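You operate a simulated robot arm through the tools that you are given. There is no shell and no other tool. Be economical: measure what you need, move in short steps, check, and stop when the job is done.

You are at the controls of a simulated two-armed robot. One attempt, no reset.

TASK
Take the grey lint roller on the top of the packing shelf and put it away on the high board of the cleaning shelf. Take the pink cloth and put it on the top of the packing bench. Close the top cabinet drawer. Close the bottom cabinet drawer. Take the slim yellow box and put it on the shelf under the sorting table. Stack the box labelled "cards" from the top of the sorting table on top of the box that says "clips". Put one of the cork pads from the stepped pine rack on top of the white parcel. Do these in any order. Set down upright: grey lint roller.

Only the result counts: the job must be done as asked and must still hold three seconds after the hand-in. Knocking over, shifting, dropping, spilling or breaking anything else fails it. Flat cloth is picked up by pressing the open fingertips on it (5 to 10 N) and closing them slowly along it; thin cloth reads only 2 to 8 mm in the jaws.

THE ROBOT
Two 7-joint arms with three-finger grippers on one trunk, on a base that drives. Base frame: it is fixed to the floor where the robot stands at the start and does not move with it; the origin is under the middle of the robot, x ahead of it, y to its left, z up; the surface under the hand at the start is at about z = 760. Lengths are in mm, angles in rad, forces in N, time in s.
The left shoulder is at the start at [81, 126, 1138], the right one opposite. With the tool pointing down near the work surface each hand reaches from about 400 to 840 mm from the robot's upright axis, wherever it stands, measured 20 degrees to its own side. Places, roughly: blue box, orange box, teal box [-750, 5000, 750]; bottom cabinet drawer [-1900, 4600, 100]; cork pad [1000, 4500, 0]; grey lint roller (12x5x8 cm) [500, 200, 800]; high board of the cleaning shelf (15x68 cm) [560, 900, 1160]; pink cloth (10x7x5 cm) [300, 600, 800]; shelf under the sorting table [-900, 5100, 100]; slim yellow box [-1750, 5250, 1000]; top cabinet drawer [-1900, 4800, 800]; top of the packing bench [-4200, 500, 700]; white parcel [-750, 5000, 750]. Payload 2.94 kg a hand.
The TCP of each hand is the grasp point between the finger pads, 30 mm short of the fingertips. In the tool frame z runs along the fingers and y along their closing line. Largest opening 128 mm; the body of the gripper starts 93 mm behind the TCP.
Orientation is told as [roll, pitch, yaw] about the base's x, y, z axes, in that order, counted from this pose: with the fingers straight down and closing along the base's y, the tool's x points along the base's -x, its y along +y and its z along -z.

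THE INTERFACE
- The arms move only by the tool play_rows. It takes "left_moves", "right_moves" or both (then of equal length, played together; a hand with none holds still); each is text: rows parted by semicolons, each of 6 numbers parted by spaces: the shift along the tool's x, y, z in mm, then the turn, a rotation vector about the tool's x, y, z in rad. In form: x y z wx wy wz; .... A call has 1 to 8 rows; each row is the pose to reach, as a shift and turn from the pose commanded when the call began, along the tool's axes at that moment. "left_claw" and "right_claw" are, for a hand that has rows, the finger opening in mm, from 0 to 128, set as the call begins (left out, the last holds). Each row takes 0.2 s and may step no farther than 50 mm and 0.15 rad from the row before; otherwise, or with a gripper value out of range, the whole call is refused. A pose out of reach is approached as far as the arm can. The call stops where the force on the tool passes 40 N (or 10 N more than at its start, if that is more) or the arm is blocked; 0.2 s more then pass. Each finger halts on what it meets, pressing with about 34 N; the grip force reading is that of the motor and also rises with nothing between the fingers. The clock runs only during rows and for 0.2 s after the last one: add rows that repeat a pose to give the fingers time. The reply holds the time, the measured pose of the TCP, the force on the tool along the base axes, the opening and the grip force, in the units named above and with some noise, with the torque about the TCP (base axes, N m) and any sound that the robot's microphone picked up.
- Cameras (640 x 400 px; columns grow to the right, rows downward): "scene" is now at [211.1, 48, 1343]; the picture's right is [0.45, -0.89, 0.00], its down [-0.13, -0.07, -0.99] and it looks along [0.88, 0.45, -0.15] (base axes); focal length 214 px, centre (320, 200). "left" rides on the left gripper at [69, 15, -120] in its tool frame; the picture's right is [-0.21, 0.98, 0.00], its down [-0.82, -0.18, -0.54] and it looks along [-0.53, -0.12, 0.84] (tool axes); focal length 251 px, centre (320, 200). "right" rides on the right gripper at [69, -15, -120] in its tool frame; the picture's right is [0.21, 0.98, 0.00], its down [-0.82, 0.18, -0.54] and it looks along [-0.53, 0.12, 0.84] (tool axes); focal length 251 px, centre (320, 200). There is no depth. A picture from a camera that has moved, and an enlarged one, comes with that camera's place and axes in the base frame and with its lens. The place of the scene camera against the robot may be out by one fixed shift of up to 12 mm in any direction.
- capture(camera): a new picture of that camera. The clock stands still meanwhile.
- slide_trunk(by): slides the trunk up (or, below 0, down) by that many mm; the arms and the scene camera ride with it, the base frame stays. It gives what a move gives, with no picture.
- base_move(legs): drives the robot by 1 to 6 legs, each [ahead, left, turn to the left] in mm, mm and rad, along the robot's own axes; the way and the turn of a leg run together, so that a leg with both is an arc; at most 1500 mm and 3.142 rad a leg. The arms and the cameras ride along, it lands a little off, and it stops where it bumps. It gives what a move gives.
- pan_tilt(pan, tilt): turns the head with the scene camera to pan (to the left, within 1.396 rad either way) and tilt (down, from -0.506 to 1.204), counted from straight ahead of the robot. It gives what a move gives.
- zoom(camera, box): a new picture of the part [left, top, right, bottom] of that camera's present view, enlarged. The clock stands still meanwhile.
- finish_job(): hands the job in; it is judged then, once.

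Go step by step. Nothing tells you exact positions but the pictures and the camera data: compare them with the known pose of the tool, close in by small moves and look again before you grip or let go. The budget is 186 turns and 174 pictures, counting those below and the enlarged ones. Unless the task says otherwise, let go and move clear before handing in.

The tools are called as a command line: name --argument value ..., lists and objects as JSON in quotes. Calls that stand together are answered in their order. play_rows: Moves the arms, as the interface text tells. Its arguments: {"type":"object","properties":{"left_moves":{"type":"string"},"left_claw":{"type":"number"},"right_moves":{"type":"string"},"right_claw":{"type":"number"}},"required":[]} The other tools are called the same way: slide_trunk (by) slides the trunk up or down; base_move (legs) drives the base; pan_tilt (pan, tilt) turns the head that bears the scene camera; capture (camera) takes a picture; zoom (camera, box) takes an enlarged picture of a part of a camera's view; finish_job () hands the job in.

At the start:

```text
time: 0.0
left_ee_pos: [444.0, 509.8, 1000.7]
left_tool_rot: [0.001, -0.001, 0.0]
left_force: [0.2, 0.7, 0.5]
left_ft_torque: [-0.01, -0.02, 0.03]
left_width: 128.0
left_grasp_force: 0.0
right_ee_pos: [336.6, 28.6, 1362.1]
right_tool_rot: [-0.002, -0.002, 0.0]
right_force: [-0.3, -0.5, -0.5]
right_ft_torque: [-0.01, -0.01, -0.01]
right_width: 128.0
right_grasp_force: 0.0
trunk travel left (down, up): [-355.0, 193.0]
robot x, y, heading: [-0.6, -0.3, 0.004]
head pan, tilt: [0.469, 0.15]
```

scene: 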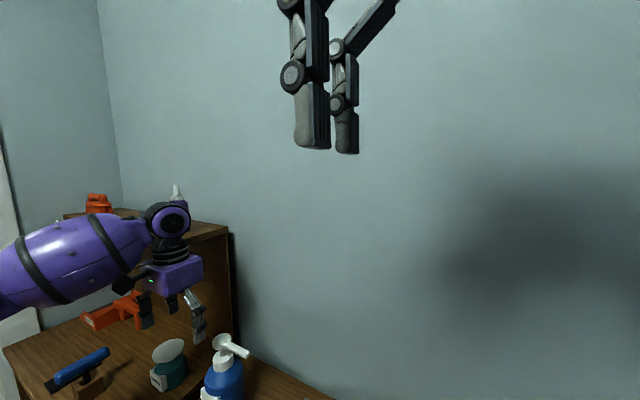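
right: 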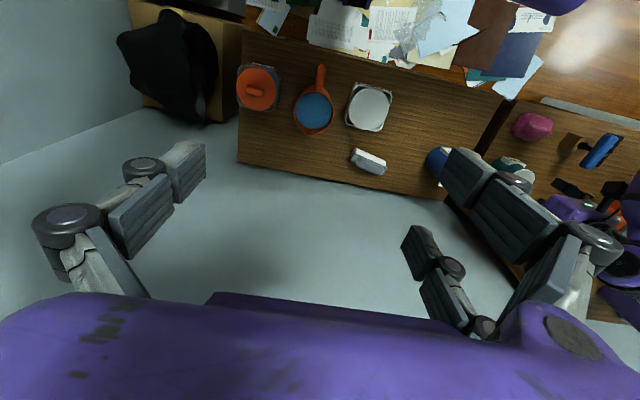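
left: 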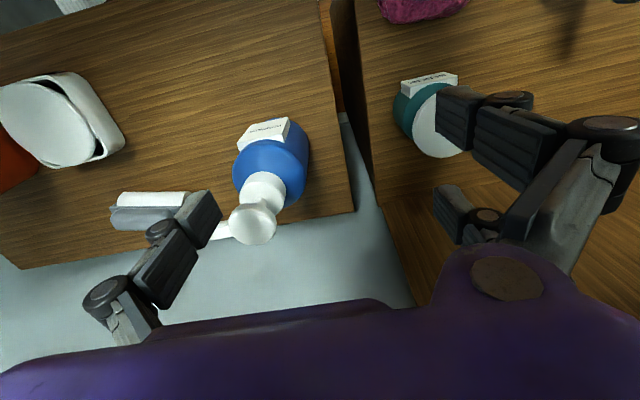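

The roller and pink cloth should be close by, on the shelf ahead and to the left. I'll look around with the head first.

pan_tilt --pan 0.4 --tilt 0.75

capture --camera "scene"

pan_tilt --pan 1.2 --tilt 0.4

capture --camera "scene"

```text
time: 1.0
left_ee_pos: [444.1, 510.2, 999.4]
left_tool_rot: [0.0, 0.0, 0.001]
left_force: [0.7, 0.9, -0.3]
left_ft_torque: [0.01, 0.0, -0.01]
left_width: 127.8
left_grasp_force: 0.0
right_ee_pos: [337.4, 28.1, 1362.4]
right_tool_rot: [0.0, 0.0, -0.001]
right_force: [0.4, -0.3, 0.1]
right_ft_torque: [-0.01, 0.01, 0.01]
right_width: 127.8
right_grasp_force: 0.0
trunk travel left (down, up): [-355.0, 193.0]
robot x, y, heading: [0.9, -1.4, -0.001]
head pan, tilt: [0.4, 0.75]
```

```text
170 pictures are left
camera scene: at [204.8, 38.4, 1288.6], right [0.39, -0.92, 0.0], down [-0.63, -0.27, -0.73], along [0.67, 0.28, -0.68], focal length 214 px, centre (320, 200)
```

scene: 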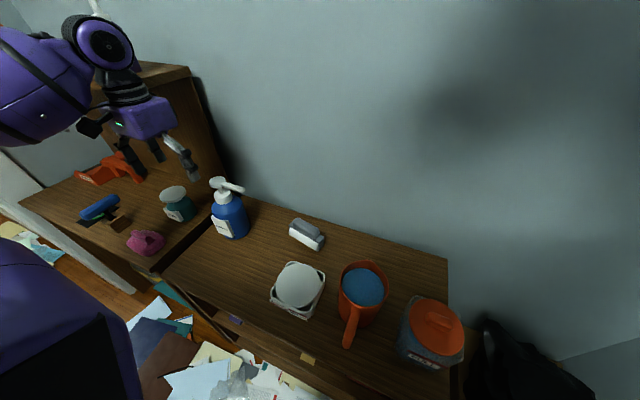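

```text
time: 2.1
left_ee_pos: [443.9, 509.6, 1001.2]
left_tool_rot: [0.0, 0.0, -0.001]
left_force: [-0.3, 0.4, 0.1]
left_ft_torque: [0.0, -0.01, -0.03]
left_width: 127.9
left_grasp_force: 0.0
right_ee_pos: [337.1, 27.9, 1362.3]
right_tool_rot: [0.0, 0.0, -0.001]
right_force: [0.0, 0.1, 1.0]
right_ft_torque: [0.02, 0.0, 0.02]
right_width: 128.2
right_grasp_force: 0.0
trunk travel left (down, up): [-355.0, 193.0]
robot x, y, heading: [-0.9, 2.8, 0.004]
head pan, tilt: [1.201, 0.4]
```

```text
169 pictures are left
camera scene: at [162.0, 92.4, 1319.6], right [0.93, -0.36, 0.0], down [-0.14, -0.36, -0.92], along [0.33, 0.86, -0.39], focal length 214 px, centre (320, 200)
```

scene: 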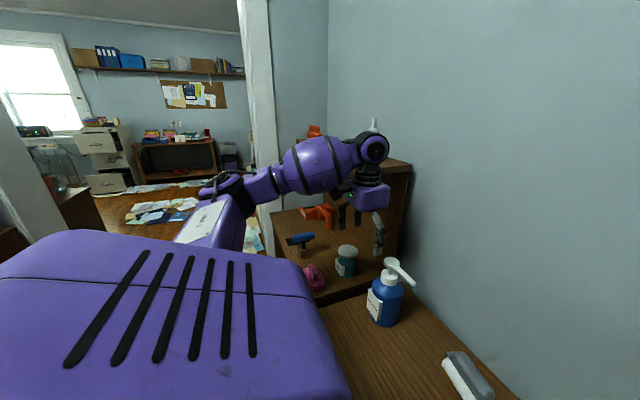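

The roller (grey/white) lies on the right-hand shelf and the pink cloth is on the cleaning shelf at left. I'll zoom in on both, and on the high board.

zoom --camera "scene" --box '[240, 100, 500, 400]'

pan_tilt --pan 0.4 --tilt 0.75

zoom --camera "scene" --box '[200, 170, 360, 330]'

zoom --camera "left" --box '[80, 100, 330, 270]'

```text
1.33 times, centred on (370, 250) of scene
camera zoom: at [162.0, 92.4, 1319.6], right [0.93, -0.36, 0.0], down [-0.14, -0.36, -0.92], along [0.33, 0.86, -0.39], focal length 286 px, centre (253, 133)
```

zoom: 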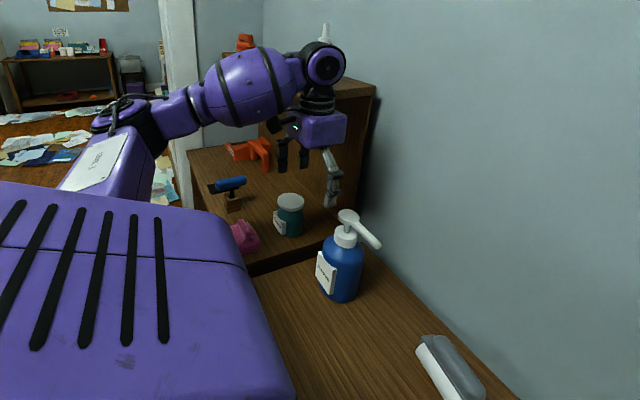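

```text
time: 3.3
left_ee_pos: [443.4, 508.6, 999.7]
left_tool_rot: [0.0, 0.0, -0.001]
left_force: [-0.7, -0.7, 0.5]
left_ft_torque: [-0.01, 0.03, 0.0]
left_width: 127.8
left_grasp_force: 0.0
right_ee_pos: [336.5, 29.7, 1361.6]
right_tool_rot: [0.0, 0.0, 0.0]
right_force: [-0.1, -0.8, -0.1]
right_ft_torque: [-0.01, 0.01, -0.04]
right_width: 128.1
right_grasp_force: 0.0
trunk travel left (down, up): [-355.0, 193.0]
robot x, y, heading: [-2.6, 1.6, -0.002]
head pan, tilt: [0.4, 0.75]
```

```text
2.50 times, centred on (280, 250) of scene
camera zoom: at [204.7, 38.4, 1288.6], right [0.39, -0.92, 0.0], down [-0.63, -0.27, -0.73], along [0.67, 0.29, -0.68], focal length 536 px, centre (420, 75)
```

zoom: 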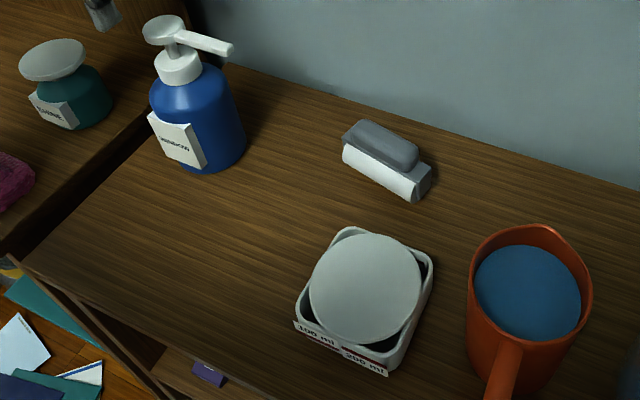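

```text
2.35 times, centred on (205, 185) of left
camera zoom: at [374.6, 522.9, 1119.0], right [0.21, 0.98, 0.0], down [0.82, -0.18, 0.54], along [0.53, -0.12, -0.84], focal length 592 px, centre (591, 235)
```

zoom: 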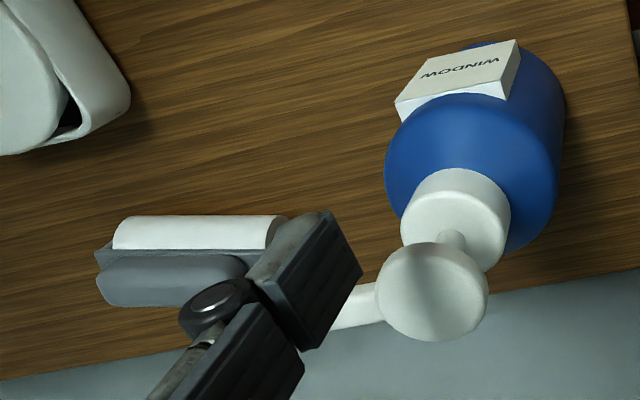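

The roller stands at about (539, 220), lengthwise at about -0.21 rad from y, and the wall is at x≈639. I'll raise the left hand clear of the blue pump bottle, swing it over the roller and turn it.

play_rows --left_moves "0 0 -50 0 0 0; 0 -40 -70 0 0 -0.15; -10 -85 -70 0 0 -0.3; -25 -130 -70 0 0 -0.45; -40 -175 -70 0 0 -0.6; -60 -215 -70 0 0 -0.75; -75 -250 -70 0 0 -0.9; -90 -285 -70 0 0 -1.05" --left_claw 100

play_rows --left_moves "0 0 0 0 0 -0.15; 0 0 0 0 0 -0.3; 0 0 0 0 0 -0.31"

capture --camera "left"

capture --camera "scene"

```text
time: 5.1
left_ee_pos: [538.2, 222.6, 1069.9]
left_tool_rot: [-0.001, -0.002, 1.052]
left_force: [0.7, 0.4, 0.3]
left_ft_torque: [0.04, 0.04, -0.03]
left_width: 99.8
left_grasp_force: 0.1
right_ee_pos: [337.1, 26.0, 1362.5]
right_tool_rot: [0.001, 0.0, 0.001]
right_force: [0.2, -1.3, -0.5]
right_ft_torque: [0.04, 0.08, -0.01]
right_width: 127.8
right_grasp_force: 0.0
trunk travel left (down, up): [-355.0, 193.0]
robot x, y, heading: [2.2, 1.6, 0.0]
head pan, tilt: [0.4, 0.75]
```

```text
time: 5.9
left_ee_pos: [535.2, 225.1, 1070.0]
left_tool_rot: [0.001, 0.001, 1.36]
left_force: [-0.1, -0.1, 0.5]
left_ft_torque: [0.02, 0.0, 0.01]
left_width: 99.7
left_grasp_force: 0.0
right_ee_pos: [335.6, 29.0, 1361.2]
right_tool_rot: [0.0, -0.001, 0.001]
right_force: [0.2, -0.4, -0.7]
right_ft_torque: [0.01, -0.02, -0.01]
right_width: 128.0
right_grasp_force: 0.0
trunk travel left (down, up): [-355.0, 193.0]
robot x, y, heading: [2.3, 0.2, -0.004]
head pan, tilt: [0.4, 0.75]
```

```text
165 pictures are left
camera left: at [504.9, 159.1, 1188.6], right [-0.91, 0.41, 0.0], down [0.35, 0.77, 0.54], along [0.22, 0.49, -0.84], focal length 251 px, centre (320, 200)
```

left: 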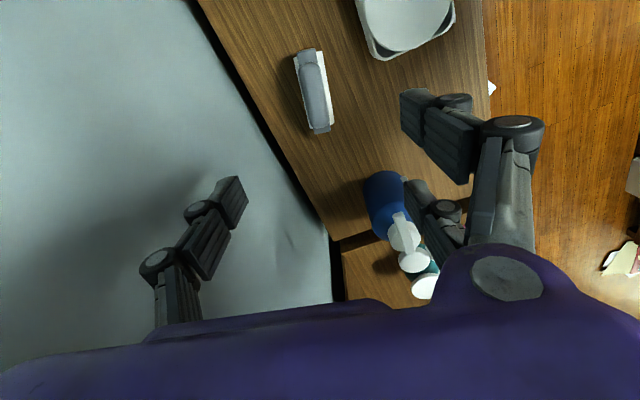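

```text
164 pictures are left
camera scene: at [204.7, 38.6, 1288.6], right [0.39, -0.92, 0.0], down [-0.63, -0.27, -0.73], along [0.67, 0.28, -0.68], focal length 214 px, centre (320, 200)
```

scene: 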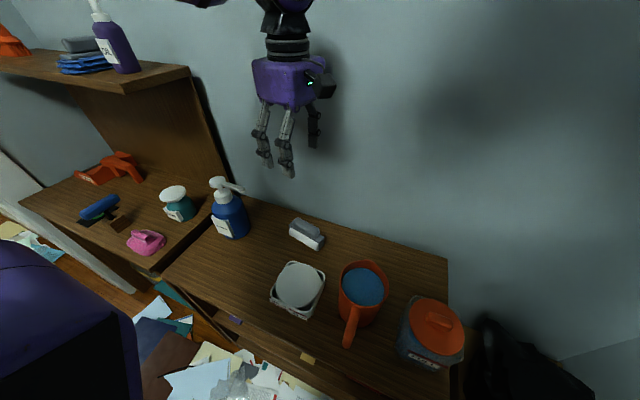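

The roller is where I took it to be, at about (536, 213). I'll descend in line and check before gripping.

play_rows --left_moves "12 -3 45 0 0 0; 12 -3 90 0 0 0; 12 -3 135 0 0 0; 12 -3 180 0 0 0; 12 -3 205 0 0 0"

capture --camera "left"

zoom --camera "scene" --box '[240, 180, 360, 280]'

```text
time: 7.1
left_ee_pos: [535.1, 212.0, 865.1]
left_tool_rot: [-0.003, 0.0, 1.36]
left_force: [-0.4, -0.5, 0.3]
left_ft_torque: [-0.02, -0.01, -0.01]
left_width: 99.9
left_grasp_force: 0.1
right_ee_pos: [337.4, 27.9, 1361.3]
right_tool_rot: [0.001, 0.0, 0.0]
right_force: [-0.7, 0.4, -0.5]
right_ft_torque: [0.02, -0.03, -0.02]
right_width: 128.0
right_grasp_force: 0.1
trunk travel left (down, up): [-355.0, 193.0]
robot x, y, heading: [-1.6, 1.7, -0.004]
head pan, tilt: [0.4, 0.75]
```

```text
163 pictures are left
camera left: at [505.2, 145.8, 984.1], right [-0.91, 0.41, 0.0], down [0.35, 0.77, 0.54], along [0.23, 0.49, -0.84], focal length 251 px, centre (320, 200)
```

left: 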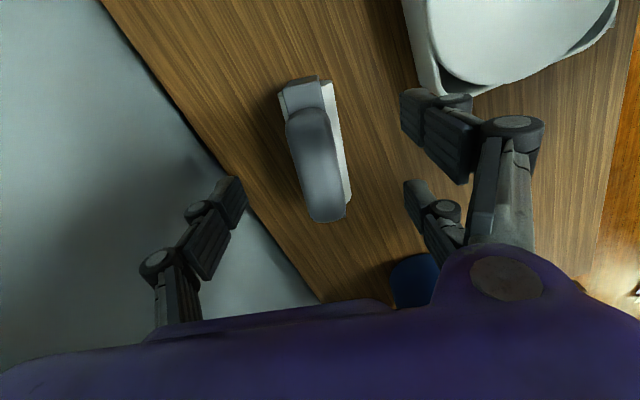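

```text
4.00 times, centred on (300, 230) of scene
camera zoom: at [207.4, 34.6, 1290.3], right [0.34, -0.94, 0.0], down [-0.63, -0.23, -0.75], along [0.7, 0.25, -0.67], focal length 858 px, centre (400, 80)
```

zoom: 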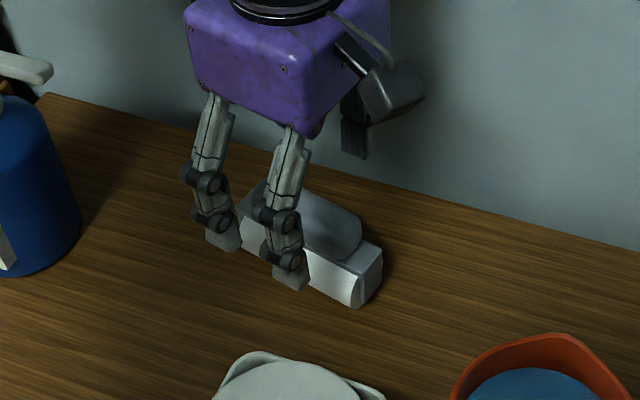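

Aligned. I'll descend to about z=803 and close.

play_rows --left_moves "0 0 30 0 0 0; 0 0 62 0 0 0"

play_rows --left_moves "0 0 0 0 0 0; 0 0 0 0 0 0; 0 0 0 0 0 0; 0 0 0 0 0 0" --left_claw 20

capture --camera "left"

```text
time: 7.7
left_ee_pos: [535.6, 212.3, 804.5]
left_tool_rot: [0.0, 0.001, 1.359]
left_force: [0.3, -1.3, 0.6]
left_ft_torque: [0.01, 0.01, -0.01]
left_width: 100.1
left_grasp_force: 0.1
right_ee_pos: [336.4, 28.6, 1361.9]
right_tool_rot: [0.001, -0.001, -0.001]
right_force: [0.0, 0.4, -0.3]
right_ft_torque: [-0.01, 0.0, -0.01]
right_width: 128.0
right_grasp_force: 0.0
trunk travel left (down, up): [-355.0, 193.0]
robot x, y, heading: [3.1, -2.4, -0.004]
head pan, tilt: [0.4, 0.75]
```

```text
time: 8.7
left_ee_pos: [535.5, 213.6, 804.4]
left_tool_rot: [0.001, 0.001, 1.36]
left_force: [0.8, -0.3, 0.5]
left_ft_torque: [-0.04, -0.02, 0.05]
left_width: 46.7
left_grasp_force: 33.8
right_ee_pos: [337.1, 28.4, 1361.8]
right_tool_rot: [0.0, 0.0, -0.001]
right_force: [-0.7, -0.6, 0.5]
right_ft_torque: [0.0, 0.0, 0.0]
right_width: 128.0
right_grasp_force: 0.0
trunk travel left (down, up): [-355.0, 193.0]
robot x, y, heading: [0.8, -1.6, -0.002]
head pan, tilt: [0.4, 0.75]
```

```text
161 pictures are left
camera left: at [504.5, 146.2, 923.6], right [-0.91, 0.41, 0.0], down [0.35, 0.77, 0.54], along [0.22, 0.49, -0.84], focal length 251 px, centre (320, 200)
```

left: 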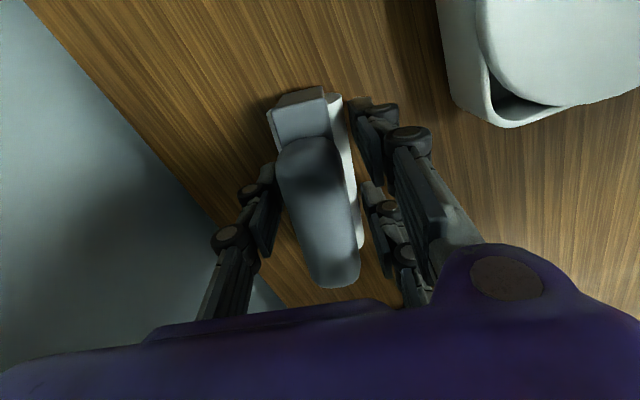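

Gripped (46.7 mm). I'll lift it and raise the trunk, then view the high board.

play_rows --left_moves "0 0 -45 0 0 0; 0 0 -90 0 0 0; 0 0 -135 0 0 0; 0 0 -180 0 0 0; 0 0 -225 0 0 0; 0 0 -265 0 0 0"

slide_trunk --by 190

pan_tilt --pan 0.95 --tilt 0.35

capture --camera "scene"

```text
time: 10.1
left_ee_pos: [536.8, 211.0, 1066.4]
left_tool_rot: [0.0, -0.001, 1.36]
left_force: [-0.8, -0.5, -0.1]
left_ft_torque: [0.01, -0.02, 0.0]
left_width: 19.7
left_grasp_force: 0.1
right_ee_pos: [336.8, 26.3, 1362.9]
right_tool_rot: [0.001, -0.003, 0.0]
right_force: [0.1, 0.3, -0.4]
right_ft_torque: [0.03, -0.06, 0.04]
right_width: 128.0
right_grasp_force: 0.1
trunk travel left (down, up): [-355.0, 193.0]
robot x, y, heading: [1.2, -0.6, -0.0]
head pan, tilt: [0.4, 0.75]
```

```text
time: 12.1
left_ee_pos: [522.3, 212.5, 1296.5]
left_tool_rot: [-0.075, -0.016, 1.362]
left_force: [0.3, 0.3, -0.9]
left_ft_torque: [0.01, -0.01, 0.04]
left_width: 19.6
left_grasp_force: 0.2
right_ee_pos: [336.7, 28.4, 1551.2]
right_tool_rot: [-0.001, 0.001, 0.0]
right_force: [0.5, -0.5, 0.4]
right_ft_torque: [0.02, 0.04, 0.0]
right_width: 128.0
right_grasp_force: 0.0
trunk travel left (down, up): [-545.0, 3.0]
robot x, y, heading: [-1.4, -3.2, 0.001]
head pan, tilt: [0.4, 0.75]
```

```text
time: 13.1
left_ee_pos: [523.0, 212.3, 1295.8]
left_tool_rot: [-0.074, -0.017, 1.362]
left_force: [0.5, -0.1, -0.4]
left_ft_torque: [0.02, -0.04, -0.01]
left_width: 19.9
left_grasp_force: 0.2
right_ee_pos: [336.5, 27.9, 1551.2]
right_tool_rot: [0.0, 0.0, 0.001]
right_force: [0.7, 0.2, 0.5]
right_ft_torque: [0.0, -0.03, 0.03]
right_width: 128.2
right_grasp_force: 0.2
trunk travel left (down, up): [-545.0, 3.0]
robot x, y, heading: [-0.4, -4.0, -0.001]
head pan, tilt: [0.949, 0.351]
```

```text
160 pictures are left
camera scene: at [64.0, 81.7, 1532.7], right [0.81, -0.58, 0.0], down [-0.2, -0.28, -0.94], along [0.55, 0.76, -0.34], focal length 214 px, centre (320, 200)
```

scene: 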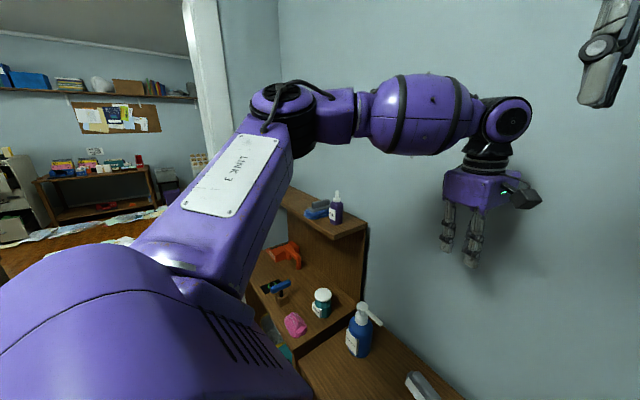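

The roller slipped out during the lift and is still on the shelf. I'll come back down and look at it closely.

slide_trunk --by -190

capture --camera "left"

pan_tilt --pan 0.4 --tilt 0.75

zoom --camera "scene" --box '[240, 180, 360, 280]'

```text
time: 15.2
left_ee_pos: [523.8, 212.4, 1106.7]
left_tool_rot: [-0.078, -0.016, 1.362]
left_force: [-0.5, -0.7, 0.0]
left_ft_torque: [-0.01, 0.03, -0.03]
left_width: 20.2
left_grasp_force: 0.0
right_ee_pos: [336.2, 28.3, 1362.5]
right_tool_rot: [0.0, -0.002, -0.001]
right_force: [0.1, -0.3, 0.4]
right_ft_torque: [-0.01, 0.01, -0.03]
right_width: 128.3
right_grasp_force: 0.0
trunk travel left (down, up): [-355.0, 193.0]
robot x, y, heading: [-0.7, -0.8, 0.001]
head pan, tilt: [0.949, 0.351]
```

```text
159 pictures are left
camera left: at [483.8, 146.1, 1223.4], right [-0.91, 0.41, -0.07], down [0.3, 0.77, 0.57], along [0.29, 0.49, -0.82], focal length 251 px, centre (320, 200)
```

left: 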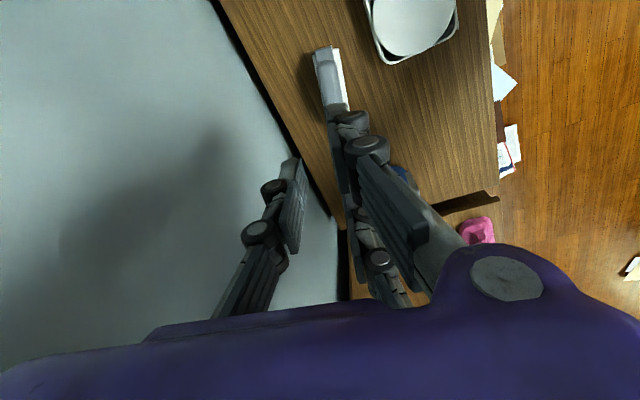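

```text
time: 16.2
left_ee_pos: [523.1, 211.4, 1106.4]
left_tool_rot: [-0.074, -0.015, 1.362]
left_force: [-1.0, 0.4, -0.2]
left_ft_torque: [-0.04, -0.01, -0.02]
left_width: 20.1
left_grasp_force: 0.0
right_ee_pos: [337.7, 28.2, 1362.9]
right_tool_rot: [0.0, 0.001, -0.001]
right_force: [-0.7, -0.2, -0.5]
right_ft_torque: [0.01, -0.01, 0.01]
right_width: 127.7
right_grasp_force: 0.1
trunk travel left (down, up): [-355.0, 193.0]
robot x, y, heading: [-1.0, -2.1, -0.002]
head pan, tilt: [0.4, 0.75]
```

```text
4.00 times, centred on (300, 230) of scene
camera zoom: at [204.7, 38.4, 1288.6], right [0.39, -0.92, 0.0], down [-0.63, -0.27, -0.73], along [0.67, 0.29, -0.68], focal length 858 px, centre (400, 80)
```

zoom: 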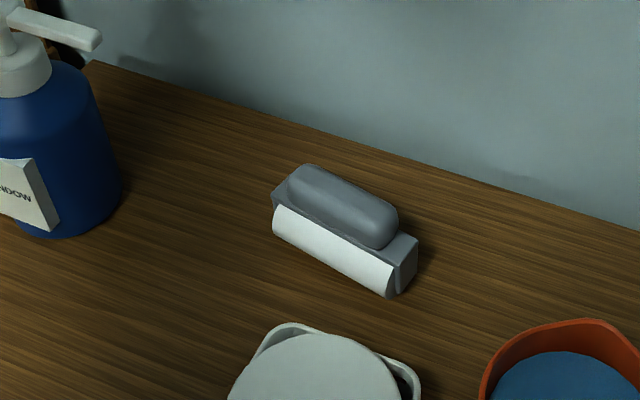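

It is still upright in the same place; the grip was probably too high on the rounded roll. I'll straighten the hand and try lower, lifting slowly.

play_rows --left_moves "-1 1 40 -0.04 0.008 0; -2 2 80 -0.075 0.016 0; -3 4 120 -0.075 0.016 0; -3 5 165 -0.075 0.016 0; -4 6 200 -0.075 0.016 0; -4 6 236 -0.075 0.016 0; -4 6 236 -0.075 0.016 0" --left_claw 100

capture --camera "left"

```text
time: 17.8
left_ee_pos: [536.1, 218.0, 871.4]
left_tool_rot: [-0.001, 0.0, 1.362]
left_force: [0.2, -0.1, 0.4]
left_ft_torque: [-0.01, -0.02, -0.04]
left_width: 100.2
left_grasp_force: 0.1
right_ee_pos: [335.4, 28.2, 1362.3]
right_tool_rot: [-0.001, 0.0, -0.002]
right_force: [0.0, -0.4, 0.7]
right_ft_torque: [0.0, 0.0, 0.0]
right_width: 128.0
right_grasp_force: 0.0
trunk travel left (down, up): [-355.0, 193.0]
robot x, y, heading: [-2.8, -1.1, 0.002]
head pan, tilt: [0.4, 0.75]
```

```text
157 pictures are left
camera left: at [505.8, 150.9, 990.6], right [-0.91, 0.41, 0.0], down [0.35, 0.77, 0.54], along [0.22, 0.49, -0.84], focal length 251 px, centre (320, 200)
```

left: 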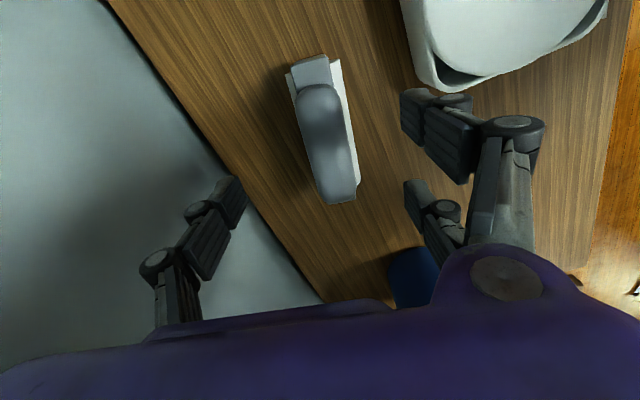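

The object's center is about 11 mm to the near side. I'll adjust, descend to z≈796 and close.

play_rows --left_moves "11 4 30 0 0 0; 11 4 60 0 0 0; 11 4 75 0 0 0"

play_rows --left_moves "0 0 0 0 0 0; 0 0 0 0 0 0; 0 0 0 0 0 0; 0 0 0 0 0 0; 0 0 0 0 0 0; 0 0 0 0 0 0" --left_claw 0

play_rows --left_moves "0 0 -5 0 0 0; 0 0 -10 0 0 0; 0 0 -20 0 0 0; 0 0 -30 0 0 0"

capture --camera "left"

```text
time: 18.6
left_ee_pos: [531.1, 206.1, 796.1]
left_tool_rot: [0.0, 0.0, 1.361]
left_force: [1.5, -0.3, 0.3]
left_ft_torque: [0.0, -0.01, -0.02]
left_width: 99.5
left_grasp_force: 0.1
right_ee_pos: [337.4, 28.6, 1362.2]
right_tool_rot: [0.0, 0.0, 0.001]
right_force: [-0.5, 0.2, -0.1]
right_ft_torque: [-0.03, 0.0, -0.03]
right_width: 128.0
right_grasp_force: 0.1
trunk travel left (down, up): [-355.0, 193.0]
robot x, y, heading: [-1.3, -0.4, 0.002]
head pan, tilt: [0.4, 0.75]
```

```text
time: 20.0
left_ee_pos: [531.2, 207.1, 795.3]
left_tool_rot: [0.0, -0.001, 1.362]
left_force: [0.5, 0.9, 0.2]
left_ft_torque: [0.03, 0.02, -0.01]
left_width: 46.1
left_grasp_force: 34.6
right_ee_pos: [335.9, 28.0, 1362.2]
right_tool_rot: [0.002, 0.0, 0.0]
right_force: [0.9, -0.1, -0.2]
right_ft_torque: [-0.01, -0.01, 0.01]
right_width: 128.0
right_grasp_force: 0.0
trunk travel left (down, up): [-355.0, 193.0]
robot x, y, heading: [-1.1, -1.7, 0.0]
head pan, tilt: [0.4, 0.75]
```

```text
time: 21.0
left_ee_pos: [529.4, 208.5, 826.4]
left_tool_rot: [0.001, 0.0, 1.36]
left_force: [0.3, 0.2, -1.3]
left_ft_torque: [-0.03, 0.07, 0.01]
left_width: 46.1
left_grasp_force: 34.5
right_ee_pos: [336.9, 27.7, 1362.1]
right_tool_rot: [0.0, 0.001, 0.0]
right_force: [-0.5, -0.9, -0.5]
right_ft_torque: [-0.02, -0.02, 0.0]
right_width: 128.2
right_grasp_force: 0.0
trunk travel left (down, up): [-355.0, 193.0]
robot x, y, heading: [2.8, 1.1, -0.001]
head pan, tilt: [0.4, 0.75]
```

```text
156 pictures are left
camera left: at [500.1, 141.6, 945.3], right [-0.91, 0.41, 0.0], down [0.35, 0.77, 0.54], along [0.22, 0.49, -0.84], focal length 251 px, centre (320, 200)
```

left: 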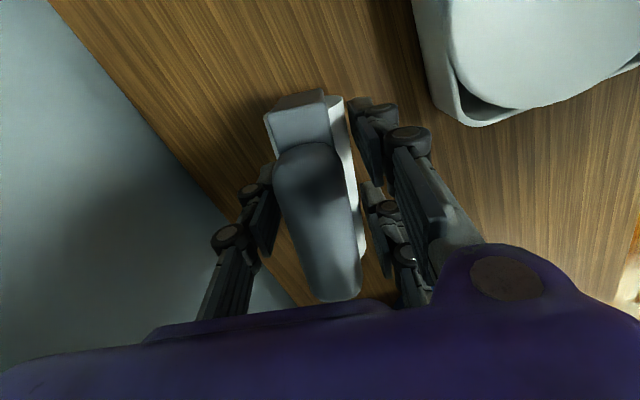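

It holds this time. I'll lift in gentle steps.

play_rows --left_moves "0 0 -15 0 0 0; 0 0 -35 0 0 0; 0 0 -55 0 0 0; 0 0 -75 0 0 0; 0 0 -95 0 0 0; 0 0 -115 0 0 0; 0 0 -130 0 0 0; 0 0 -140 0 0 0"

slide_trunk --by 190

pan_tilt --pan 0.4 --tilt 0.5

capture --camera "scene"

```text
time: 22.8
left_ee_pos: [528.9, 206.1, 965.4]
left_tool_rot: [0.0, 0.0, 1.362]
left_force: [-0.3, -0.4, -0.5]
left_ft_torque: [-0.04, 0.01, 0.0]
left_width: 46.1
left_grasp_force: 34.1
right_ee_pos: [336.9, 28.2, 1362.8]
right_tool_rot: [0.0, 0.001, 0.0]
right_force: [0.4, -0.3, -0.3]
right_ft_torque: [0.02, -0.02, 0.0]
right_width: 128.0
right_grasp_force: 0.1
trunk travel left (down, up): [-355.0, 193.0]
robot x, y, heading: [0.5, 0.3, 0.005]
head pan, tilt: [0.4, 0.75]
```

```text
time: 24.8
left_ee_pos: [523.7, 208.3, 1210.8]
left_tool_rot: [-0.108, -0.023, 1.362]
left_force: [0.8, -0.9, -0.8]
left_ft_torque: [0.0, 0.03, 0.01]
left_width: 46.2
left_grasp_force: 33.7
right_ee_pos: [339.7, 27.5, 1550.8]
right_tool_rot: [0.001, 0.001, 0.0]
right_force: [0.9, -0.7, 0.4]
right_ft_torque: [0.0, 0.03, -0.05]
right_width: 127.9
right_grasp_force: 0.1
trunk travel left (down, up): [-545.0, 3.0]
robot x, y, heading: [2.5, -1.0, 0.005]
head pan, tilt: [0.4, 0.75]
```

```text
time: 25.6
left_ee_pos: [524.0, 208.4, 1212.3]
left_tool_rot: [-0.11, -0.023, 1.362]
left_force: [-0.4, -0.9, -1.1]
left_ft_torque: [-0.03, 0.04, -0.01]
left_width: 46.1
left_grasp_force: 34.6
right_ee_pos: [337.2, 28.5, 1552.6]
right_tool_rot: [-0.001, -0.001, 0.002]
right_force: [1.1, 0.5, -0.5]
right_ft_torque: [-0.01, 0.04, 0.02]
right_width: 128.1
right_grasp_force: 0.0
trunk travel left (down, up): [-545.0, 3.0]
robot x, y, heading: [2.9, -1.4, -0.004]
head pan, tilt: [0.4, 0.499]
```

```text
155 pictures are left
camera scene: at [94.8, 41.6, 1518.9], right [0.39, -0.92, 0.0], down [-0.44, -0.19, -0.88], along [0.81, 0.34, -0.48], focal length 214 px, centre (320, 200)
```

scene: 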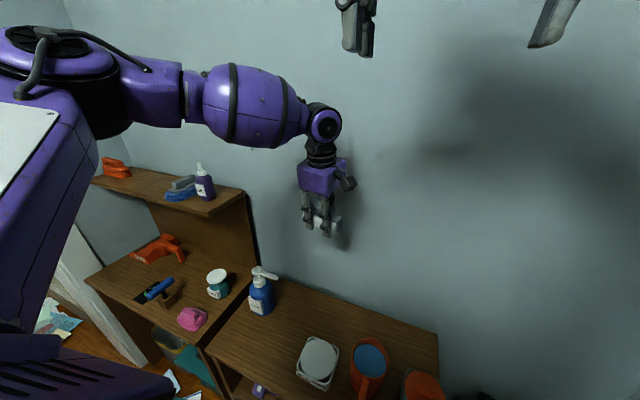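

The roller is held and the free stretch of the high board is around y≈950–1050, between the stack and the orange item. I'll back off, drive left, and straighten the tool.

base_move --legs '[[-180, 0, 0], [0, 600, 0]]'

play_rows --left_moves "0 0 -30 -0.055 0.012 0; 0 0 -60 -0.11 0.023 0; 0 0 -90 -0.11 0.023 0; 0 0 -120 -0.11 0.023 0"

pan_tilt --pan 0.5 --tilt 0.4

capture --camera "scene"

```text
time: 32.4
left_ee_pos: [347.1, 804.0, 1213.4]
left_tool_rot: [-0.112, -0.023, 1.359]
left_force: [0.2, -0.2, -0.7]
left_ft_torque: [0.02, 0.08, -0.02]
left_width: 46.2
left_grasp_force: 33.6
right_ee_pos: [160.8, 624.7, 1551.5]
right_tool_rot: [0.001, 0.0, -0.004]
right_force: [-0.3, 0.6, 0.1]
right_ft_torque: [-0.02, 0.04, -0.02]
right_width: 127.9
right_grasp_force: 0.0
trunk travel left (down, up): [-545.0, 3.0]
robot x, y, heading: [-178.0, 599.6, -0.007]
head pan, tilt: [0.4, 0.499]
```

```text
time: 33.4
left_ee_pos: [334.9, 821.0, 1338.6]
left_tool_rot: [0.0, -0.001, 1.356]
left_force: [0.2, -0.4, -1.2]
left_ft_torque: [-0.02, -0.03, -0.01]
left_width: 46.1
left_grasp_force: 33.9
left hand out of reach, approached as far as the arm can: row 2, 3, 4
right_ee_pos: [157.6, 624.7, 1553.7]
right_tool_rot: [-0.001, -0.002, -0.003]
right_force: [0.4, -0.3, -0.1]
right_ft_torque: [0.03, 0.0, 0.02]
right_width: 128.1
right_grasp_force: 0.0
trunk travel left (down, up): [-545.0, 3.0]
robot x, y, heading: [-177.8, 595.5, 0.001]
head pan, tilt: [0.4, 0.499]
```

```text
time: 34.1
left_ee_pos: [333.9, 819.8, 1337.2]
left_tool_rot: [-0.002, 0.0, 1.359]
left_force: [0.7, 0.2, -1.7]
left_ft_torque: [-0.01, -0.03, -0.01]
left_width: 46.1
left_grasp_force: 34.1
right_ee_pos: [159.2, 624.7, 1551.4]
right_tool_rot: [-0.001, 0.0, -0.004]
right_force: [0.8, 1.6, -0.3]
right_ft_torque: [0.02, -0.01, 0.02]
right_width: 127.9
right_grasp_force: 0.0
trunk travel left (down, up): [-545.0, 3.0]
robot x, y, heading: [-176.2, 597.8, -0.005]
head pan, tilt: [0.499, 0.4]
```

```text
154 pictures are left
camera scene: at [-86.3, 647.8, 1528.2], right [0.48, -0.88, 0.0], down [-0.34, -0.19, -0.92], along [0.81, 0.44, -0.39], focal length 214 px, centre (320, 200)
```

scene: 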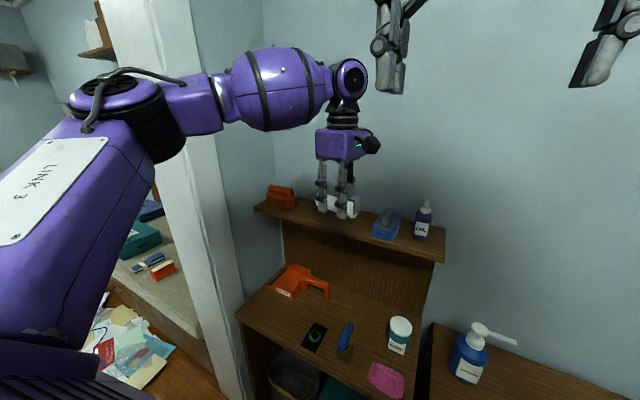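

The board spans x≈485–635; the free spot is at about (555, 960). I'll drive ahead and left with the roller held high above it.

base_move --legs '[[0, 100, 0], [205, 0, 0]]'

capture --camera "left"

capture --camera "scene"

```text
time: 36.9
left_ee_pos: [534.9, 921.9, 1339.5]
left_tool_rot: [-0.005, -0.003, 1.358]
left_force: [0.0, 0.5, -0.7]
left_ft_torque: [-0.01, -0.05, 0.01]
left_width: 46.3
left_grasp_force: 34.0
right_ee_pos: [358.1, 726.4, 1554.1]
right_tool_rot: [0.0, -0.005, -0.003]
right_force: [-0.7, -0.3, 0.5]
right_ft_torque: [0.02, -0.06, 0.0]
right_width: 127.9
right_grasp_force: 0.2
trunk travel left (down, up): [-545.0, 3.0]
robot x, y, heading: [27.3, 701.8, -0.004]
head pan, tilt: [0.499, 0.4]
```

```text
153 pictures are left
camera left: at [504.9, 856.4, 1458.4], right [-0.91, 0.42, -0.01], down [0.35, 0.77, 0.54], along [0.23, 0.49, -0.84], focal length 251 px, centre (320, 200)
```

left: 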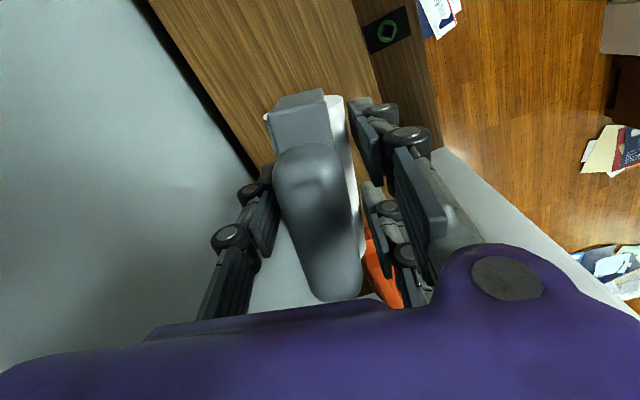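

```text
152 pictures are left
camera scene: at [114.1, 750.1, 1528.6], right [0.48, -0.88, 0.0], down [-0.34, -0.19, -0.92], along [0.81, 0.44, -0.39], focal length 214 px, centre (320, 200)
```

scene: 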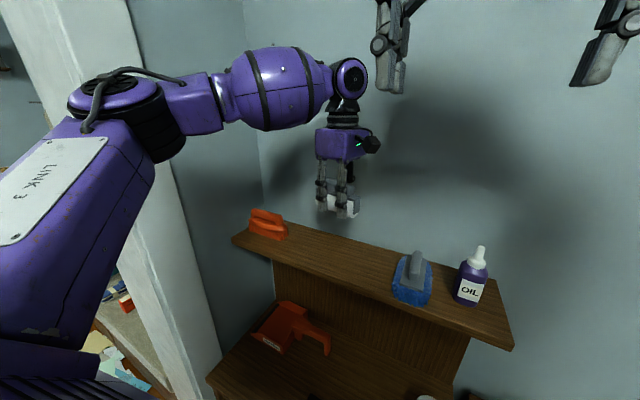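

Over the free spot. I'll shift a little and lower gently to contact.

play_rows --left_moves "-18 -5 25 0 0 0; -36 -10 55 0 0 0; -36 -10 85 0 0 0; -36 -10 110 0 0 0; -36 -10 122 0 0 0; -36 -10 128 0 0 0"

capture --camera "scene"

capture --camera "left"

```text
time: 38.3
left_ee_pos: [557.7, 955.9, 1209.9]
left_tool_rot: [-0.003, -0.001, 1.357]
left_force: [0.0, 0.2, -0.5]
left_ft_torque: [0.01, 0.01, 0.02]
left_width: 46.4
left_grasp_force: 34.1
right_ee_pos: [362.5, 726.8, 1551.4]
right_tool_rot: [0.001, -0.002, -0.003]
right_force: [0.3, 0.3, 0.2]
right_ft_torque: [0.0, 0.0, -0.02]
right_width: 127.9
right_grasp_force: 0.0
trunk travel left (down, up): [-545.0, 3.0]
robot x, y, heading: [28.1, 700.3, -0.01]
head pan, tilt: [0.499, 0.4]
```

```text
151 pictures are left
camera scene: at [118.0, 750.1, 1528.1], right [0.48, -0.88, 0.0], down [-0.34, -0.19, -0.92], along [0.81, 0.44, -0.39], focal length 214 px, centre (320, 200)
```

scene: 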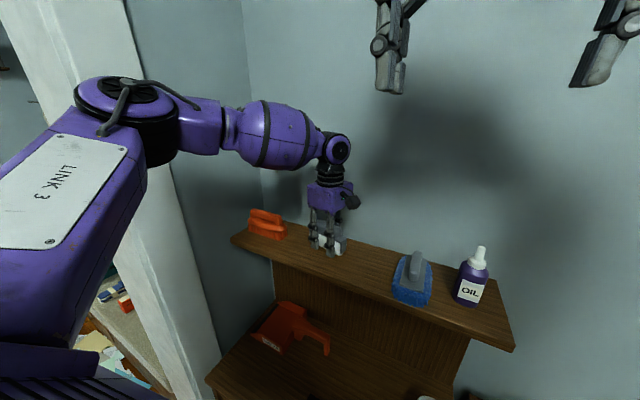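

```text
150 pictures are left
camera left: at [527.3, 889.9, 1328.4], right [-0.91, 0.42, 0.0], down [0.35, 0.77, 0.54], along [0.23, 0.49, -0.84], focal length 251 px, centre (320, 200)
```

left: 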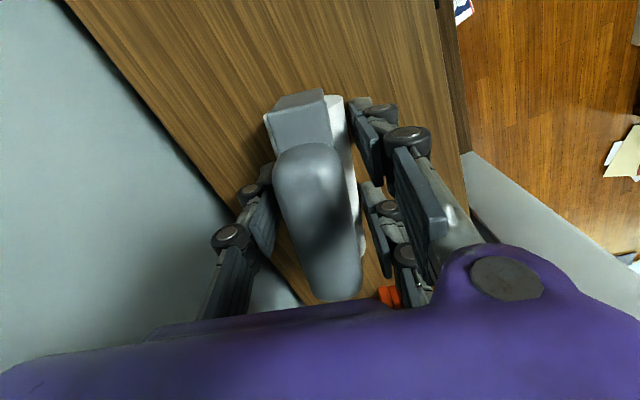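

Nearly down; lowering in small steps to feel contact.

play_rows --left_moves "0 2 4 0 0 0; 0 4 8 0 0 0; 0 4 11 0 0 0"

play_rows --left_moves "0 0 1.5 0 0 0; 0 0 3 0 0 0"

```text
time: 39.1
left_ee_pos: [554.3, 955.3, 1203.3]
left_tool_rot: [-0.014, -0.001, 1.359]
left_force: [7.8, 1.8, 27.1]
left_ft_torque: [0.28, 0.07, 0.51]
left_width: 47.1
left_grasp_force: 33.9
right_ee_pos: [361.1, 725.7, 1554.3]
right_tool_rot: [0.004, -0.005, -0.003]
right_force: [0.1, 0.4, 0.5]
right_ft_torque: [0.01, -0.04, -0.01]
right_width: 128.0
right_grasp_force: 0.0
trunk travel left (down, up): [-545.0, 3.0]
robot x, y, heading: [27.3, 700.8, -0.008]
head pan, tilt: [0.499, 0.4]
```

```text
time: 39.9
left_ee_pos: [553.4, 954.8, 1198.8]
left_tool_rot: [-0.01, 0.0, 1.357]
left_force: [-3.8, 1.6, 21.7]
left_ft_torque: [0.56, 0.18, 0.05]
left_width: 46.5
left_grasp_force: 33.6
right_ee_pos: [361.0, 727.7, 1551.9]
right_tool_rot: [0.003, 0.001, -0.002]
right_force: [0.6, 0.0, 0.4]
right_ft_torque: [-0.02, 0.03, 0.04]
right_width: 128.2
right_grasp_force: 0.0
trunk travel left (down, up): [-545.0, 3.0]
robot x, y, heading: [22.4, 699.7, -0.008]
head pan, tilt: [0.499, 0.4]
stopped in row 2 (left hand): the force on the tool passed its limit at 40 N (the readings are from after the stop); the commanded pose is now the measured one
```

Seated on the board. I'll release gently and look.

play_rows --left_moves "0 0 -2 0 0 0; 0 0 -2 0 0 0; 0 0 -2 0 0 0; 0 0 -2 0 0 0" --left_claw 75

capture --camera "left"

zoom --camera "scene" --box '[230, 150, 430, 310]'

```text
time: 40.9
left_ee_pos: [553.6, 956.2, 1198.4]
left_tool_rot: [-0.006, 0.002, 1.358]
left_force: [0.0, -0.3, 0.8]
left_ft_torque: [-0.03, -0.01, 0.0]
left_width: 75.0
left_grasp_force: 0.1
right_ee_pos: [362.0, 727.5, 1551.3]
right_tool_rot: [-0.001, -0.002, -0.003]
right_force: [-0.1, 0.1, 0.2]
right_ft_torque: [-0.03, -0.03, -0.01]
right_width: 128.1
right_grasp_force: 0.1
trunk travel left (down, up): [-545.0, 3.0]
robot x, y, heading: [28.1, 698.6, -0.002]
head pan, tilt: [0.499, 0.4]
```

```text
149 pictures are left
camera left: at [522.8, 890.3, 1317.6], right [-0.91, 0.42, 0.0], down [0.35, 0.77, 0.54], along [0.23, 0.49, -0.84], focal length 251 px, centre (320, 200)
```

left: 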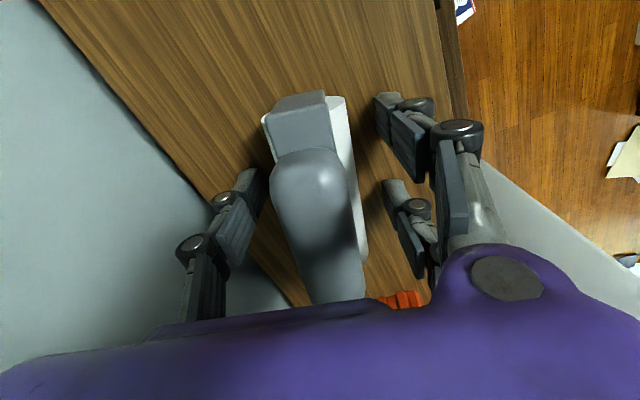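

```text
2.50 times, centred on (330, 230) of scene
camera zoom: at [117.7, 750.0, 1528.1], right [0.48, -0.88, 0.0], down [-0.34, -0.19, -0.92], along [0.81, 0.44, -0.39], focal length 536 px, centre (295, 125)
```

zoom: 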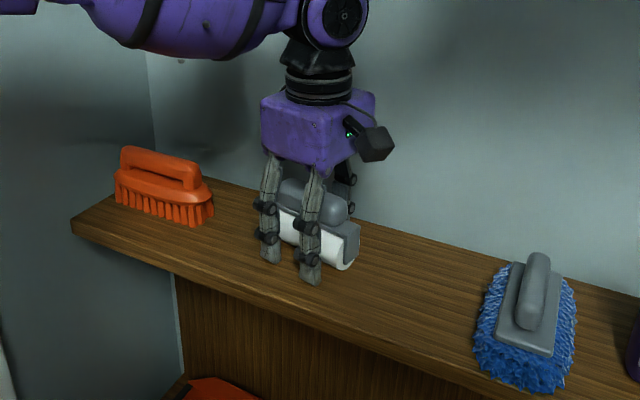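

Placed upright. I'll lift straight off, back away, and lower the trunk for the cloth.

play_rows --left_moves "0 0 -20 0 0 0; 0 0 -50 0 0 0; 0 0 -85 0 0 0; 0 0 -120 0 0 0"

base_move --legs '[[-260, 0, 0], [0, -430, 0]]'

slide_trunk --by -190

pan_tilt --pan 0.5 --tilt 0.6

capture --camera "scene"

capture --camera "left"

```text
time: 41.9
left_ee_pos: [553.6, 956.8, 1319.4]
left_tool_rot: [-0.006, -0.001, 1.359]
left_force: [0.1, -0.8, -0.2]
left_ft_torque: [-0.03, 0.03, -0.02]
left_width: 75.1
left_grasp_force: 0.1
right_ee_pos: [361.1, 726.9, 1552.8]
right_tool_rot: [0.001, -0.002, -0.004]
right_force: [-0.8, 0.3, -0.1]
right_ft_torque: [-0.02, 0.0, 0.01]
right_width: 128.1
right_grasp_force: 0.1
trunk travel left (down, up): [-545.0, 3.0]
robot x, y, heading: [27.4, 700.6, -0.006]
head pan, tilt: [0.499, 0.4]
```

```text
time: 47.6
left_ee_pos: [294.1, 531.4, 1318.0]
left_tool_rot: [-0.006, -0.001, 1.362]
left_force: [0.5, 1.4, -0.3]
left_ft_torque: [0.02, 0.01, 0.03]
left_width: 74.9
left_grasp_force: 0.1
right_ee_pos: [103.8, 301.2, 1552.3]
right_tool_rot: [0.0, -0.003, 0.003]
right_force: [0.0, 0.3, -0.3]
right_ft_torque: [-0.05, -0.02, 0.0]
right_width: 127.9
right_grasp_force: 0.1
trunk travel left (down, up): [-545.0, 3.0]
robot x, y, heading: [-229.8, 273.2, 0.004]
head pan, tilt: [0.499, 0.4]
```

```text
time: 49.7
left_ee_pos: [295.3, 531.0, 1129.4]
left_tool_rot: [-0.007, 0.0, 1.361]
left_force: [-0.2, 0.7, 0.0]
left_ft_torque: [0.02, 0.0, 0.0]
left_width: 75.2
left_grasp_force: 0.0
right_ee_pos: [103.5, 302.0, 1362.7]
right_tool_rot: [0.003, -0.001, 0.003]
right_force: [-0.2, 0.6, -0.1]
right_ft_torque: [-0.03, -0.01, 0.03]
right_width: 128.1
right_grasp_force: 0.0
trunk travel left (down, up): [-355.0, 193.0]
robot x, y, heading: [-232.6, 275.7, 0.0]
head pan, tilt: [0.499, 0.4]
```

```text
time: 50.4
left_ee_pos: [294.4, 531.1, 1128.5]
left_tool_rot: [-0.005, 0.0, 1.361]
left_force: [-0.4, 0.2, -0.3]
left_ft_torque: [-0.02, 0.02, -0.01]
left_width: 74.9
left_grasp_force: 0.1
right_ee_pos: [103.7, 302.9, 1361.8]
right_tool_rot: [0.0, -0.001, 0.001]
right_force: [-0.5, -0.2, -0.5]
right_ft_torque: [0.0, -0.02, -0.01]
right_width: 128.0
right_grasp_force: 0.1
trunk travel left (down, up): [-355.0, 193.0]
robot x, y, heading: [-235.3, 275.7, -0.003]
head pan, tilt: [0.499, 0.6]
```

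```text
147 pictures are left
camera scene: at [-26.5, 321.9, 1301.5], right [0.48, -0.88, 0.0], down [-0.5, -0.27, -0.83], along [0.72, 0.4, -0.56], focal length 214 px, centre (320, 200)
```

scene: 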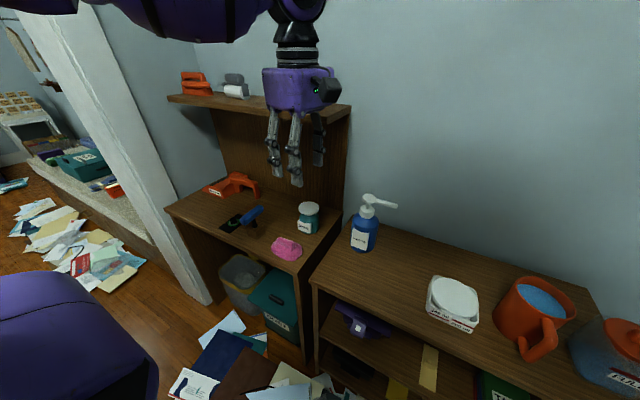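

```text
146 pictures are left
camera left: at [264.2, 466.0, 1247.7], right [-0.91, 0.41, -0.01], down [0.34, 0.77, 0.54], along [0.23, 0.49, -0.84], focal length 251 px, centre (320, 200)
```

left: 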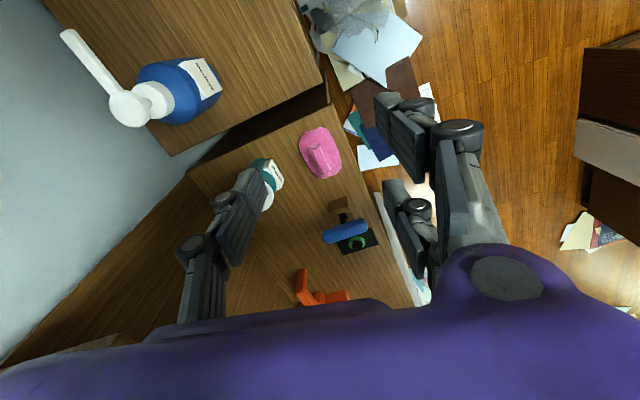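

The roller sits well on the board. The cloth is at about (346, 636); I'll zoom in on it.

zoom --camera "left" --box '[240, 90, 400, 260]'

zoom --camera "scene" --box '[210, 170, 370, 280]'

```text
2.35 times, centred on (320, 175) of left
camera zoom: at [264.2, 466.0, 1247.7], right [-0.91, 0.41, -0.01], down [0.34, 0.77, 0.54], along [0.23, 0.49, -0.84], focal length 592 px, centre (320, 259)
```

zoom: 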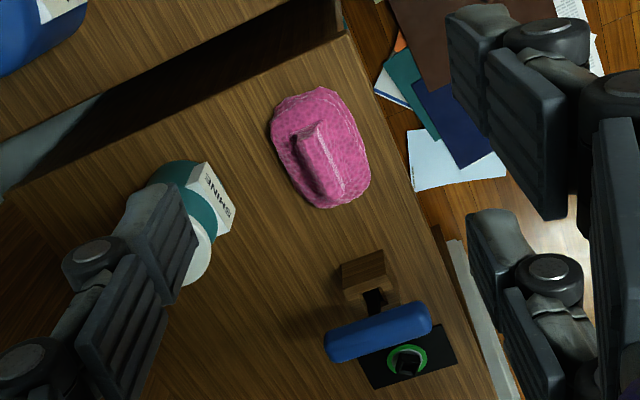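

```text
3.64 times, centred on (290, 225) of scene
camera zoom: at [-26.5, 321.9, 1301.5], right [0.48, -0.88, 0.0], down [-0.5, -0.27, -0.83], along [0.72, 0.4, -0.56], focal length 780 px, centre (429, 109)
```

zoom: 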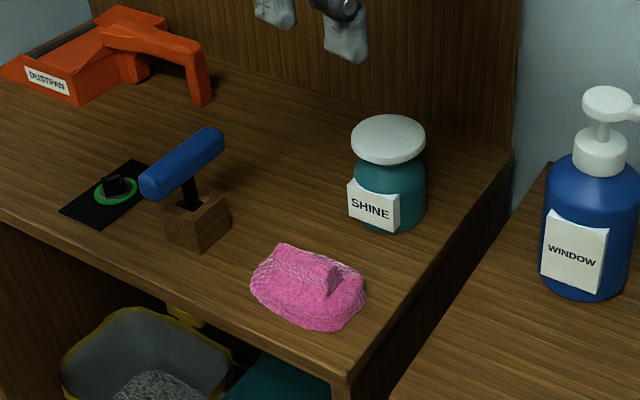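

The cloth is a lump with a ridge along y. I'll go above the ridge and turn the grip across it.

play_rows --left_moves "-25 -6 35 0 0 -0.08; -50 -12 65 0 0 -0.16; -75 -18 95 0 0 -0.24; -100 -23 125 0 0 -0.34; -120 -26 160 0 0 -0.34; -120 -26 200 0 0 -0.34; -120 -26 235 0 0 -0.34" --left_claw 70

capture --camera "left"

```text
time: 52.0
left_ee_pos: [347.3, 643.4, 892.8]
left_tool_rot: [-0.007, 0.003, 1.702]
left_force: [0.2, -1.3, 0.6]
left_ft_torque: [-0.03, 0.02, 0.03]
left_width: 69.8
left_grasp_force: 0.1
right_ee_pos: [105.2, 302.4, 1361.3]
right_tool_rot: [-0.001, -0.001, 0.001]
right_force: [0.5, 0.4, -0.2]
right_ft_torque: [-0.01, 0.01, -0.01]
right_width: 127.8
right_grasp_force: 0.0
trunk travel left (down, up): [-355.0, 193.0]
robot x, y, heading: [-233.3, 268.4, -0.001]
head pan, tilt: [0.499, 0.6]
```

```text
143 pictures are left
camera left: at [340.2, 571.5, 1012.1], right [-1.0, 0.09, -0.01], down [0.07, 0.84, 0.54], along [0.05, 0.54, -0.84], focal length 251 px, centre (320, 200)
```

left: 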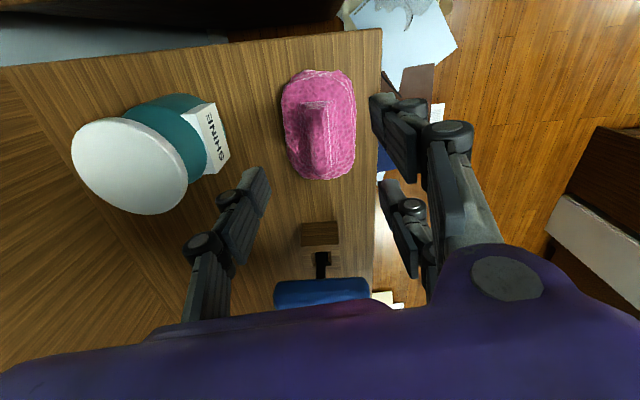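

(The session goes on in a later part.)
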